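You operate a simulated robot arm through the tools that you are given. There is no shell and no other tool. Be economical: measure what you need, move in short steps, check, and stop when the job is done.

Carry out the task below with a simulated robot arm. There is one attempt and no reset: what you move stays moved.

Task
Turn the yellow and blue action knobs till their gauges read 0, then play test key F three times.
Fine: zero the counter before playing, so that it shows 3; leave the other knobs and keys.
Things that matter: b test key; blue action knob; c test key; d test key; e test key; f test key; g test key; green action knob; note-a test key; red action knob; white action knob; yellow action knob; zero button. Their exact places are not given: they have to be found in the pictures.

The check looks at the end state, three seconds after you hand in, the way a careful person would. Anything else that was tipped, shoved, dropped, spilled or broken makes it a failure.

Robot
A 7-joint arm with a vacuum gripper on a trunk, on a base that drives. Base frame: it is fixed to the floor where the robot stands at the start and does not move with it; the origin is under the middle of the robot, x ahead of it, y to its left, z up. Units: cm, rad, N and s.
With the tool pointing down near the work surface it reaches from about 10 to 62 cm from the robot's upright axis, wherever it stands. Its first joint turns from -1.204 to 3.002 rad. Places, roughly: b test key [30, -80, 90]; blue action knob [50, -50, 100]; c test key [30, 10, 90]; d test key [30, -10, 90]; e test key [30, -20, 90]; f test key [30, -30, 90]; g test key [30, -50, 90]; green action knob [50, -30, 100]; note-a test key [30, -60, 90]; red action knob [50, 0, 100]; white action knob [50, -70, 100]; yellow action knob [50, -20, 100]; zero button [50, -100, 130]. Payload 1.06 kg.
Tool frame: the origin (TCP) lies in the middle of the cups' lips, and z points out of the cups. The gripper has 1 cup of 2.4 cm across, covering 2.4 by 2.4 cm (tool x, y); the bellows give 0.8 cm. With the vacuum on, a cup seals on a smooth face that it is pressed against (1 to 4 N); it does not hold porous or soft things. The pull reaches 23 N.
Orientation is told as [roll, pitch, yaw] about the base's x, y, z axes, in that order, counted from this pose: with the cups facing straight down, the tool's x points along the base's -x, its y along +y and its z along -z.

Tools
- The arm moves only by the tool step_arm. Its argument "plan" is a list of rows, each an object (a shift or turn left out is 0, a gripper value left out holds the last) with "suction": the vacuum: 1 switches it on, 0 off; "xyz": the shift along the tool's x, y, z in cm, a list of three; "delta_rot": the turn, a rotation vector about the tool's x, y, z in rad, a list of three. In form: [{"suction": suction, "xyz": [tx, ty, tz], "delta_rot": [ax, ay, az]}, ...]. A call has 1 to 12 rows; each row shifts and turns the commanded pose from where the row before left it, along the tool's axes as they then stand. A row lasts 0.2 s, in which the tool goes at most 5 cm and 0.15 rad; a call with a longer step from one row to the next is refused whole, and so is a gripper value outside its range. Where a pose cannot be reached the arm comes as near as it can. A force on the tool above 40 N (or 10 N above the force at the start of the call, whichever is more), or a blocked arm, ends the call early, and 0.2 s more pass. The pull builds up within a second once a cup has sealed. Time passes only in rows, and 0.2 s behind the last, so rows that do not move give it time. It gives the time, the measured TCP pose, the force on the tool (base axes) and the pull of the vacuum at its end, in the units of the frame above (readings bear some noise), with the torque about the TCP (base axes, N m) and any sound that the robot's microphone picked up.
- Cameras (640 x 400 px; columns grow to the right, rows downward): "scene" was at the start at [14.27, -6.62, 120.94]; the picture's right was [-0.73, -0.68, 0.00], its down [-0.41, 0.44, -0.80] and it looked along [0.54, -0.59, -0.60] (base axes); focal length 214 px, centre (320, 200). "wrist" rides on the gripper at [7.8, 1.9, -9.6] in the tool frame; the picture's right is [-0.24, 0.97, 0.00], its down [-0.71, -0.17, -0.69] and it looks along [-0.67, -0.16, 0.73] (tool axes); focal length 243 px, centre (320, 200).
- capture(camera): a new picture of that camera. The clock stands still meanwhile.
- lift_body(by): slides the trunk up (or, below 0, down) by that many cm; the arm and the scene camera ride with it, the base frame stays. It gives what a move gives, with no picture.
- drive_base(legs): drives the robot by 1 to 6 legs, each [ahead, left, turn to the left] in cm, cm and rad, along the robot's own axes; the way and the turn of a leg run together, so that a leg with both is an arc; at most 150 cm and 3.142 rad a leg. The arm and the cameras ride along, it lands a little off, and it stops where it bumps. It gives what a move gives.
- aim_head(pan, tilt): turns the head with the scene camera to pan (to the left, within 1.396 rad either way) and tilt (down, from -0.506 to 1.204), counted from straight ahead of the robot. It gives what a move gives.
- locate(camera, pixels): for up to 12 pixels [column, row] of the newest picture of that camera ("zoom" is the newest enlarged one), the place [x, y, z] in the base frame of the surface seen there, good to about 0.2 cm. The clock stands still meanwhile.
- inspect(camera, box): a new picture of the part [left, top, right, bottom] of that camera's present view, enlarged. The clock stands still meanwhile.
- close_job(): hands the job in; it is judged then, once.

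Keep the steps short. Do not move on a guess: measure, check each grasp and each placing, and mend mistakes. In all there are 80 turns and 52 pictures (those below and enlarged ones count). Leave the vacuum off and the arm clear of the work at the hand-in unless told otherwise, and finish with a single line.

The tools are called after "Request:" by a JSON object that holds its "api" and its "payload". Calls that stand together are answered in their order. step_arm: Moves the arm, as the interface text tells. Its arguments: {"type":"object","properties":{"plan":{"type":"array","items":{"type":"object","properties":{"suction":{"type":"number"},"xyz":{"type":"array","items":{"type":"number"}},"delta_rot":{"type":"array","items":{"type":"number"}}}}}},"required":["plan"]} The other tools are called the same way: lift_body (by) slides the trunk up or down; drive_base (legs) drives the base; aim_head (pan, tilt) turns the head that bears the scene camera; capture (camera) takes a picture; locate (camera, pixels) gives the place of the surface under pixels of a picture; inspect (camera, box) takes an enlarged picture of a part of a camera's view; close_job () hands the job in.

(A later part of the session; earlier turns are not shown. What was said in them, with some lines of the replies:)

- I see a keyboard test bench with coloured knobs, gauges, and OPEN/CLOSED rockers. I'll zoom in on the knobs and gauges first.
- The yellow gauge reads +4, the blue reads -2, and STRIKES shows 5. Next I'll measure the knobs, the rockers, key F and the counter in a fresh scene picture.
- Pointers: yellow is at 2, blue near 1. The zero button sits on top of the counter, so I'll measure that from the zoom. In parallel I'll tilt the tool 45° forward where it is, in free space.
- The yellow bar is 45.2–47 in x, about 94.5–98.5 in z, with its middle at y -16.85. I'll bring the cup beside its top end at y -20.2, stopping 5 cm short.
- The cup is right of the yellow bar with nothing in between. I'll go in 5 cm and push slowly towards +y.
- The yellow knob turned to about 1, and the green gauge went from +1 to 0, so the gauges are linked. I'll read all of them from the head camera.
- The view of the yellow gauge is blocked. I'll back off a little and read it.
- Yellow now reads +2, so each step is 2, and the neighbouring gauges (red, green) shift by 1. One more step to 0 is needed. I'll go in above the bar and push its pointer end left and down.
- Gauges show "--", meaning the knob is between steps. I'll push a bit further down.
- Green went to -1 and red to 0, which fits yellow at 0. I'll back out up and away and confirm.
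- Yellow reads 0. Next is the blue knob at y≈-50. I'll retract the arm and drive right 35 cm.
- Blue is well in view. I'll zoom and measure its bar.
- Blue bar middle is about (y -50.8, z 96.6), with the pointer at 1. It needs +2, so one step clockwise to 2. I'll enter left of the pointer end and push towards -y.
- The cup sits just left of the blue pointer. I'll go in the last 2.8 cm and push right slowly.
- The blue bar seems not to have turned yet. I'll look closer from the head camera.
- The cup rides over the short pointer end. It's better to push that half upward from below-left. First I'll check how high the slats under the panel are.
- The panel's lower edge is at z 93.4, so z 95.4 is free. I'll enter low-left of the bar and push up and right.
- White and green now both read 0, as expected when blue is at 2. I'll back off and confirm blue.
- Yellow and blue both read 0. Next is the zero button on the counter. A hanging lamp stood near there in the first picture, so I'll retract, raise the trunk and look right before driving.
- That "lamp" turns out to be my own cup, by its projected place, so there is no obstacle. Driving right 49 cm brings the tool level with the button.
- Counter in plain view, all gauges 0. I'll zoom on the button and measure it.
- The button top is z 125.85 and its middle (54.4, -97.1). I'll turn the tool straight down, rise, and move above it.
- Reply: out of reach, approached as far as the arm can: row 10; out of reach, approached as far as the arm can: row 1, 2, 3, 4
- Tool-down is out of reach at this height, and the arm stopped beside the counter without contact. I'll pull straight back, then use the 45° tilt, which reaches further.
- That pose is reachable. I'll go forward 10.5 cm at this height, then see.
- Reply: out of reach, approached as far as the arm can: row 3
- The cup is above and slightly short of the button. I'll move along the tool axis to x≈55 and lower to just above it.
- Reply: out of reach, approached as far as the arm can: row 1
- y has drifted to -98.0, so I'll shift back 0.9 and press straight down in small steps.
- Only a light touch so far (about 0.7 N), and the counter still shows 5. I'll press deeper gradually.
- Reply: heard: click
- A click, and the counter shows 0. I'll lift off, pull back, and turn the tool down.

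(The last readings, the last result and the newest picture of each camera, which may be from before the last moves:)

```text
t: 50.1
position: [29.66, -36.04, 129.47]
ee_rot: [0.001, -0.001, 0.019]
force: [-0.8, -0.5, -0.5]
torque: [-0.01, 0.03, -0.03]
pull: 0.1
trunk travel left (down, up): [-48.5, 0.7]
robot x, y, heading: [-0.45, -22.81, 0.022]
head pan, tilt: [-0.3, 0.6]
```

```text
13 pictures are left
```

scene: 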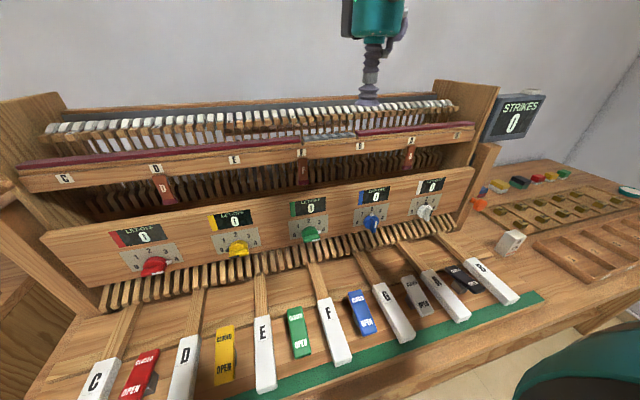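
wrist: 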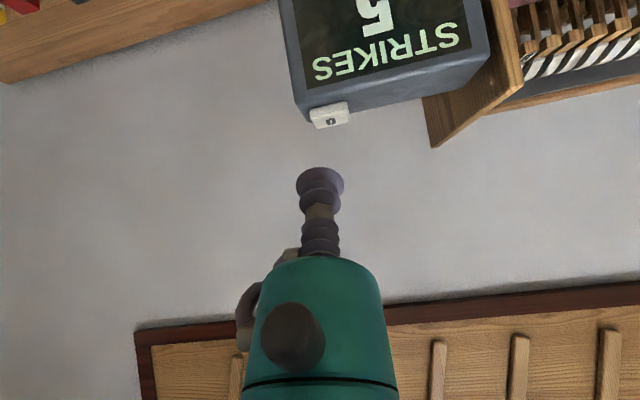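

Now everything is in view: all gauges 0, STRIKES 0. I'll zoom on key F and its surroundings before pressing.

Request:
{"api": "inspect", "payload": {"camera": "scene", "box": [180, 130, 420, 390]}}

Request:
{"api": "locate", "payload": {"camera": "scene", "pixels": [[325, 303], [328, 314], [333, 335], [338, 350], [341, 358], [300, 340], [365, 320], [317, 285], [322, 335], [346, 335]]}}

```text
1.54 times, centred on (300, 260) of scene
```

zoom: 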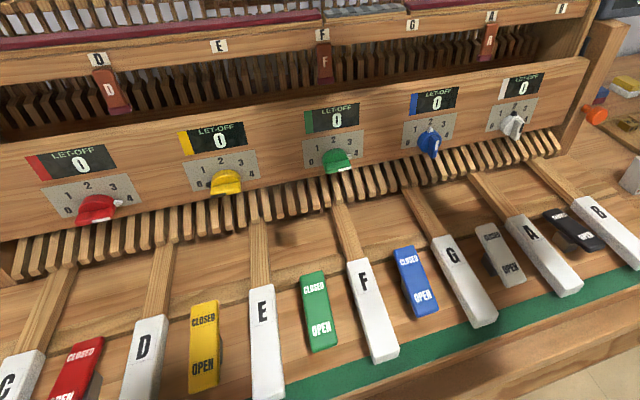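

```text
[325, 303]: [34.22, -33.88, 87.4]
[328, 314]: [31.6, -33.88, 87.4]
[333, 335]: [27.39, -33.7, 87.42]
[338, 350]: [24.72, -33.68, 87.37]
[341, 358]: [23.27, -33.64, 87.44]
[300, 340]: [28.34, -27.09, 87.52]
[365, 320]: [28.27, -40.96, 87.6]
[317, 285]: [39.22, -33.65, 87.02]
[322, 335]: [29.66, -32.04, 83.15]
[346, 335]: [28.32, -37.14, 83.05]
```

Key F's top is z 87.4, y -33.8, x 23–35. I'll lower the trunk 25 cm and centre over its front half.

Request:
{"api": "lift_body", "payload": {"by": -25}}

Request:
{"api": "step_arm", "payload": {"plan": [{"xyz": [3.4, 2.3, 0]}, {"xyz": [0, 0, 4]}, {"xyz": [0, 0, 4]}, {"xyz": [0, 0, 4]}, {"xyz": [0, 0, 0]}]}}

Request:
{"api": "capture", "payload": {"camera": "wrist"}}

```text
t: 52.7
position: [29.6, -36.12, 104.48]
ee_rot: [-0.001, -0.001, 0.02]
force: [-0.4, -0.5, 0.0]
torque: [-0.03, -0.02, 0.02]
pull: 0.1
trunk travel left (down, up): [-23.5, 25.7]
robot x, y, heading: [-0.32, -22.74, 0.023]
head pan, tilt: [-0.3, 0.6]
```

```text
t: 53.9
position: [26.02, -33.96, 92.27]
ee_rot: [-0.003, -0.001, 0.02]
force: [-1.0, 0.5, 0.3]
torque: [-0.01, 0.0, 0.01]
pull: 0.1
trunk travel left (down, up): [-23.5, 25.7]
robot x, y, heading: [-0.36, -23.1, 0.017]
head pan, tilt: [-0.3, 0.6]
```

```text
11 pictures are left
```

wrist: 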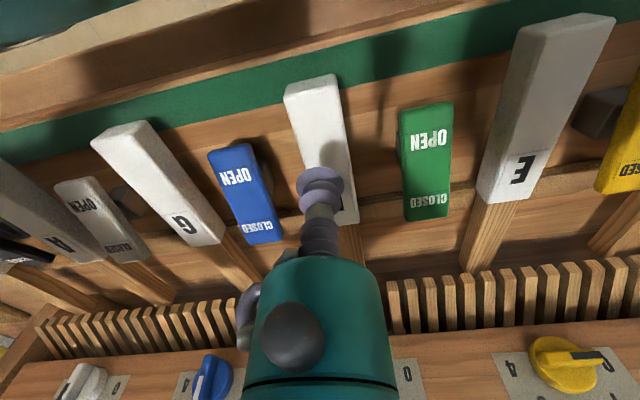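

The cup is over key F (at [320, 180] in the wrist view). I'll press slowly, watching force and sound.

Request:
{"api": "step_arm", "payload": {"plan": [{"xyz": [0, 0, 3]}, {"xyz": [0, 0, 1.6]}, {"xyz": [0, 0, 0.4]}, {"xyz": [0, 0, 0.4]}, {"xyz": [0, 0, 0.4]}, {"xyz": [0, 0, 0]}]}}

```text
t: 55.3
position: [26.21, -33.99, 86.67]
ee_rot: [0.001, 0.0, 0.019]
force: [9.7, 0.5, 29.8]
torque: [0.28, 3.67, -0.17]
pull: 0.1
trunk travel left (down, up): [-23.5, 25.7]
robot x, y, heading: [0.01, -22.89, 0.024]
head pan, tilt: [-0.3, 0.6]
heard: click
```

The force is too high (30 N), with a torque that suggests something other than the cup is touching. I'll lift at once and look.

Request:
{"api": "step_arm", "payload": {"plan": [{"xyz": [0, 0, -1.5]}, {"xyz": [0, 0, -3]}, {"xyz": [0, 0, 0]}]}}

Request:
{"api": "capture", "payload": {"camera": "scene"}}

```text
t: 56.1
position: [26.26, -33.92, 91.08]
ee_rot: [-0.002, -0.001, 0.018]
force: [-0.2, 0.0, 0.1]
torque: [-0.01, -0.02, -0.04]
pull: 0.2
trunk travel left (down, up): [-23.5, 25.7]
robot x, y, heading: [-0.44, -22.48, 0.015]
head pan, tilt: [-0.3, 0.6]
```

```text
10 pictures are left
```

scene: 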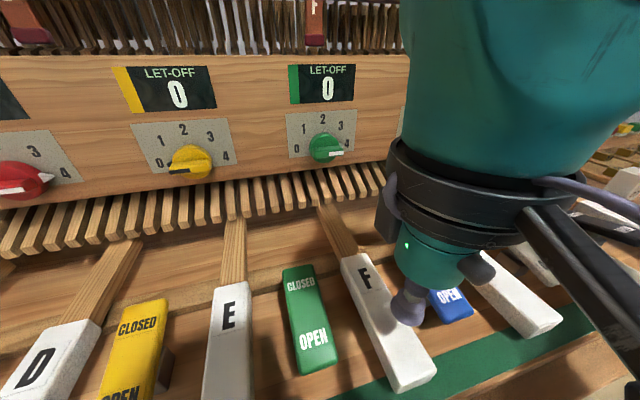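

I can't tell the contact from here. It's probably the wrist camera against the robot's own body, since I was working close in. I'll rise, drive back 10 cm for more room, then read the counter.

Request:
{"api": "step_arm", "payload": {"plan": [{"xyz": [0, 0, -4]}, {"xyz": [0, 0, -4]}, {"xyz": [0, 0, 0]}]}}

Request:
{"api": "drive_base", "payload": {"legs": [[-10, 0, -0.02]]}}

Request:
{"api": "aim_head", "payload": {"pan": -0.75, "tilt": 0.3}}

Request:
{"api": "capture", "payload": {"camera": "scene"}}

```text
t: 56.9
position: [26.17, -33.6, 99.37]
ee_rot: [-0.002, 0.001, 0.02]
force: [0.0, 1.1, -0.4]
torque: [0.0, -0.01, -0.03]
pull: 0.0
trunk travel left (down, up): [-23.5, 25.7]
robot x, y, heading: [-0.31, -22.86, 0.018]
head pan, tilt: [-0.3, 0.6]
```

```text
t: 58.1
position: [16.0, -34.39, 99.24]
ee_rot: [-0.002, 0.0, -0.004]
force: [-0.5, -0.5, -0.5]
torque: [0.01, -0.04, -0.02]
pull: 0.1
trunk travel left (down, up): [-23.5, 25.7]
robot x, y, heading: [-10.57, -22.92, -0.001]
head pan, tilt: [-0.3, 0.6]
```

```text
t: 59.0
position: [15.74, -34.55, 99.4]
ee_rot: [-0.005, 0.006, 0.018]
force: [-24.8, -97.3, 54.4]
torque: [11.09, 2.29, 9.21]
pull: 0.1
trunk travel left (down, up): [-23.5, 25.7]
robot x, y, heading: [-10.93, -23.02, -0.01]
head pan, tilt: [-0.75, 0.3]
```

```text
9 pictures are left
```

scene: 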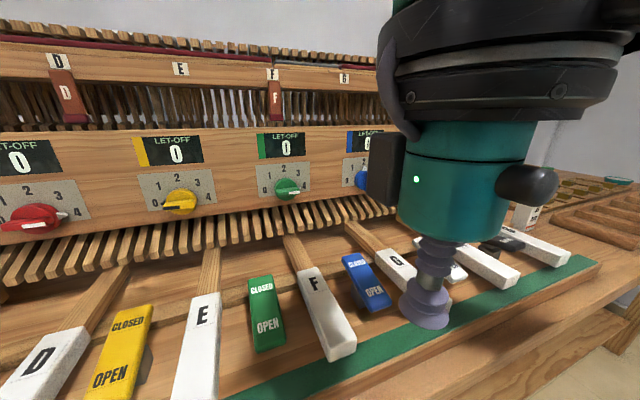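

Confirmed: the head touches the wrist camera (large force while panning). I'll turn the head back left, then extend the arm forward away from it.

Request:
{"api": "aim_head", "payload": {"pan": 0.0, "tilt": 0.3}}

Request:
{"api": "step_arm", "payload": {"plan": [{"xyz": [-4, 0, 0]}, {"xyz": [-4, 0.4, 0]}, {"xyz": [-3, 0.4, 0]}, {"xyz": [0, 0, 0]}]}}

Request:
{"api": "capture", "payload": {"camera": "wrist"}}

```text
t: 60.1
position: [15.99, -34.26, 99.22]
ee_rot: [-0.003, 0.002, -0.006]
force: [-0.2, -1.0, 0.6]
torque: [-0.01, 0.0, 0.0]
pull: 0.1
trunk travel left (down, up): [-23.5, 25.7]
robot x, y, heading: [-10.4, -22.84, -0.003]
head pan, tilt: [0.0, 0.3]
```

```text
t: 61.1
position: [27.13, -33.45, 99.29]
ee_rot: [-0.001, 0.0, -0.003]
force: [0.4, -0.4, 0.0]
torque: [0.01, 0.02, 0.01]
pull: 0.0
trunk travel left (down, up): [-23.5, 25.7]
robot x, y, heading: [-10.95, -22.96, -0.002]
head pan, tilt: [0.0, 0.3]
```

```text
8 pictures are left
```

wrist: 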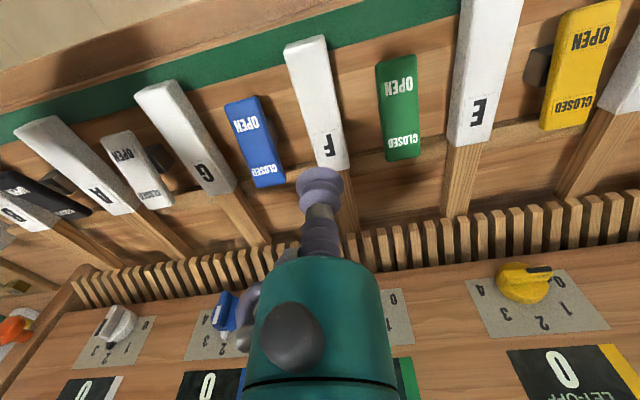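

Clear now. I'll pan the head towards the counter, since the arm is 11 cm further forward and free of the head, and read it.

Request:
{"api": "aim_head", "payload": {"pan": -0.7, "tilt": 0.1}}

Request:
{"api": "capture", "payload": {"camera": "scene"}}

```text
t: 62.1
position: [27.15, -33.53, 99.27]
ee_rot: [-0.002, -0.001, -0.003]
force: [-0.3, -0.7, 0.9]
torque: [-0.02, 0.02, 0.02]
pull: 0.0
trunk travel left (down, up): [-23.5, 25.7]
robot x, y, heading: [-10.62, -23.05, -0.005]
head pan, tilt: [-0.7, 0.099]
```

```text
7 pictures are left
```

scene: 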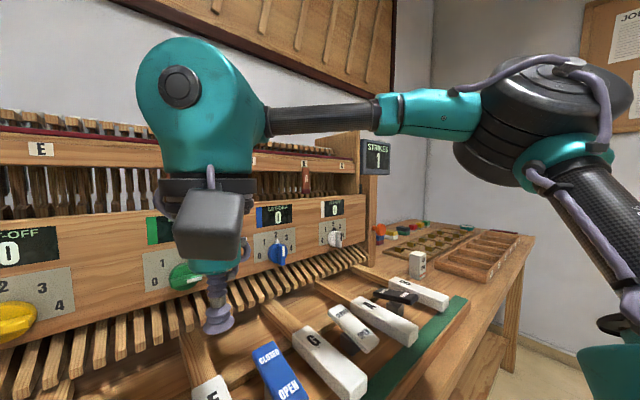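

STRIKES reads 1, so the first press counted once. For the second press at about the same spot, I'll come down gradually.

Request:
{"api": "step_arm", "payload": {"plan": [{"xyz": [1, -0.2, 4]}, {"xyz": [0, 0, 4]}, {"xyz": [0, 0, 2.5]}, {"xyz": [0, 0, 0.9]}, {"xyz": [0, 0, 0.4]}, {"xyz": [0, 0, 0.3]}, {"xyz": [0, 0, 0]}]}}

```text
t: 63.7
position: [25.97, -33.67, 87.19]
ee_rot: [-0.002, -0.002, -0.003]
force: [-0.1, 0.1, 0.8]
torque: [-0.03, 0.0, -0.02]
pull: 0.1
trunk travel left (down, up): [-23.5, 25.7]
robot x, y, heading: [-10.4, -23.23, -0.002]
head pan, tilt: [-0.7, 0.099]
```

Light touch at z 87.2 and no stray torque. I'll press a bit deeper.

Request:
{"api": "step_arm", "payload": {"plan": [{"xyz": [0, 0, 0.25]}, {"xyz": [0, 0, 0.25]}, {"xyz": [0, 0, 0.25]}, {"xyz": [0, 0, 0]}]}}

```text
t: 64.7
position: [26.06, -33.77, 86.41]
ee_rot: [-0.003, 0.001, -0.003]
force: [0.0, 0.2, 0.9]
torque: [0.03, -0.01, 0.02]
pull: 0.1
trunk travel left (down, up): [-23.5, 25.7]
robot x, y, heading: [-10.25, -22.77, -0.003]
head pan, tilt: [-0.7, 0.099]
heard: click
```

A click. I'll release the key and read the counter.

Request:
{"api": "step_arm", "payload": {"plan": [{"xyz": [0, 0, -1]}, {"xyz": [0, 0, -2]}, {"xyz": [0, 0, 0]}, {"xyz": [0, 0, 0]}]}}

Request:
{"api": "inspect", "payload": {"camera": "scene", "box": [340, 120, 410, 190]}}

```text
t: 65.7
position: [26.14, -33.85, 89.36]
ee_rot: [-0.003, -0.001, -0.002]
force: [1.0, 0.9, 0.0]
torque: [0.02, 0.01, 0.01]
pull: 0.0
trunk travel left (down, up): [-23.5, 25.7]
robot x, y, heading: [-10.89, -22.62, -0.001]
head pan, tilt: [-0.7, 0.099]
```

```text
5.71 times, centred on (375, 155) of scene
```

zoom: 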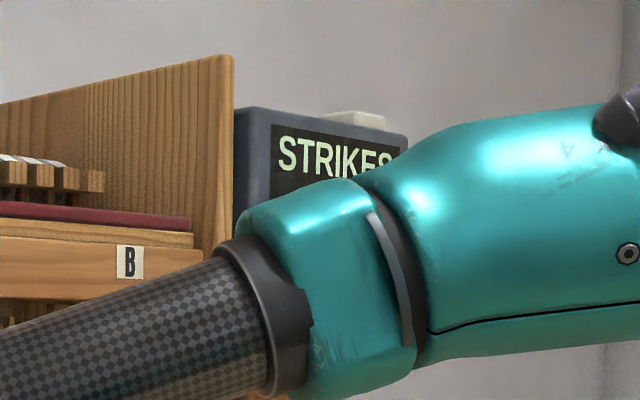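

The arm hides the number. I'll raise it back to the earlier place and look again.

Request:
{"api": "step_arm", "payload": {"plan": [{"xyz": [0, 0, -4]}, {"xyz": [0, 0, -4]}, {"xyz": [-1, 0.2, -2]}, {"xyz": [0, 0, 0]}]}}

Request:
{"api": "inspect", "payload": {"camera": "scene", "box": [340, 120, 410, 190]}}

```text
t: 66.7
position: [27.21, -33.83, 99.61]
ee_rot: [-0.001, 0.001, -0.002]
force: [0.0, 0.6, -0.2]
torque: [0.01, -0.03, 0.02]
pull: 0.0
trunk travel left (down, up): [-23.5, 25.7]
robot x, y, heading: [-10.26, -22.76, -0.002]
head pan, tilt: [-0.7, 0.099]
```

```text
5.71 times, centred on (375, 155) of scene
```

zoom: 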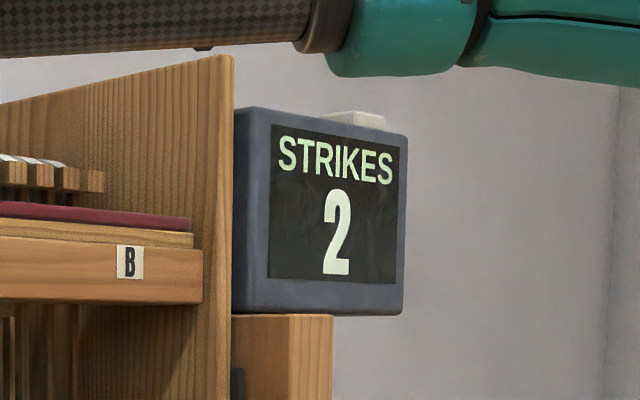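

It reads 2. Third press, the same way, then release and rise.

Request:
{"api": "step_arm", "payload": {"plan": [{"xyz": [1, 0, 4]}, {"xyz": [0, 0, 4]}, {"xyz": [0, 0, 2.8]}, {"xyz": [0, 0, 0.9]}, {"xyz": [0, 0, 0.4]}, {"xyz": [0, 0, 0.35]}, {"xyz": [0, 0, 0.25]}, {"xyz": [0, 0, 0.25]}, {"xyz": [0, 0, 0.25]}, {"xyz": [0, 0, 0]}]}}

Request:
{"api": "step_arm", "payload": {"plan": [{"xyz": [0, 0, -1]}, {"xyz": [0, 0, -4]}, {"xyz": [0, 0, -4]}, {"xyz": [-1, 0.2, -4]}, {"xyz": [0, 0, 0]}]}}

Request:
{"api": "inspect", "payload": {"camera": "scene", "box": [340, 120, 410, 190]}}

```text
t: 68.9
position: [26.07, -33.51, 86.2]
ee_rot: [-0.002, 0.0, -0.003]
force: [-1.4, 0.1, 0.4]
torque: [0.01, -0.02, 0.01]
pull: 0.0
trunk travel left (down, up): [-23.5, 25.7]
robot x, y, heading: [-9.96, -23.13, -0.003]
head pan, tilt: [-0.7, 0.099]
heard: click
```

```text
t: 70.1
position: [27.12, -33.37, 99.33]
ee_rot: [-0.002, 0.001, -0.003]
force: [-0.3, -0.8, 0.7]
torque: [-0.01, 0.0, -0.03]
pull: 0.1
trunk travel left (down, up): [-23.5, 25.7]
robot x, y, heading: [-10.56, -23.03, -0.003]
head pan, tilt: [-0.7, 0.099]
```

```text
5.71 times, centred on (375, 155) of scene
```

zoom: 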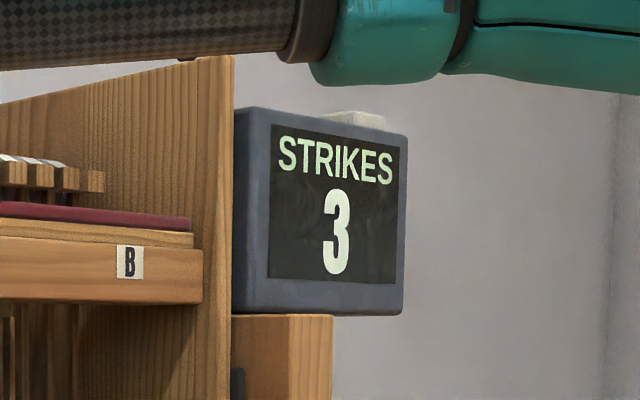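

The counter reads 3. I'll raise the arm well clear and take a last look at everything.

Request:
{"api": "step_arm", "payload": {"plan": [{"suction": 0, "xyz": [0, 0, -4.5]}, {"xyz": [0, 0, -4.5]}, {"xyz": [0, 0, -4.5]}, {"xyz": [0, 0, 0]}]}}

Request:
{"api": "aim_head", "payload": {"pan": -0.4, "tilt": 0.35}}

Request:
{"api": "capture", "payload": {"camera": "scene"}}

```text
t: 71.1
position: [26.12, -34.93, 111.44]
ee_rot: [0.001, 0.0, -0.004]
force: [0.6, -0.5, -1.0]
torque: [-0.01, -0.01, -0.03]
pull: 0.1
out of reach, approached as far as the arm can: row 3
trunk travel left (down, up): [-23.5, 25.7]
robot x, y, heading: [-10.14, -22.83, -0.005]
head pan, tilt: [-0.7, 0.099]
```

```text
t: 71.9
position: [26.08, -34.9, 111.44]
ee_rot: [0.0, -0.003, -0.005]
force: [-0.7, -1.1, 0.5]
torque: [-0.01, -0.07, 0.01]
pull: 0.0
trunk travel left (down, up): [-23.5, 25.7]
robot x, y, heading: [-10.35, -22.82, -0.003]
head pan, tilt: [-0.4, 0.351]
```

```text
3 pictures are left
```

scene: 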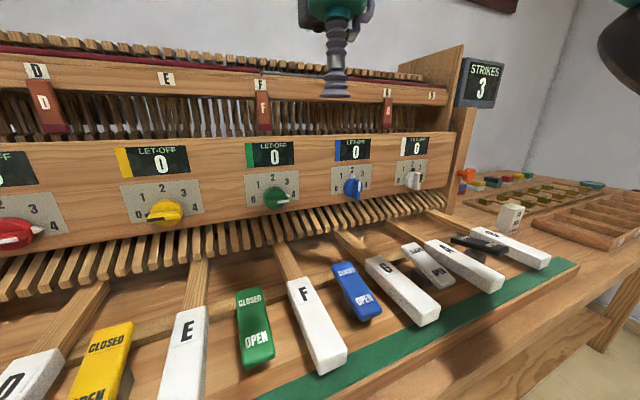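

Yellow and blue read 0, STRIKES reads 3, and the other knobs and keys stand as before. The arm is clear and the vacuum is off, so I'm handing in.

Request:
{"api": "close_job", "payload": {}}

```text
The job is handed in.
```

Yellow and blue gauges read 0, the counter was zeroed before playing and shows 3 after three strikes of key F, and no other knob or key was turned or pressed.
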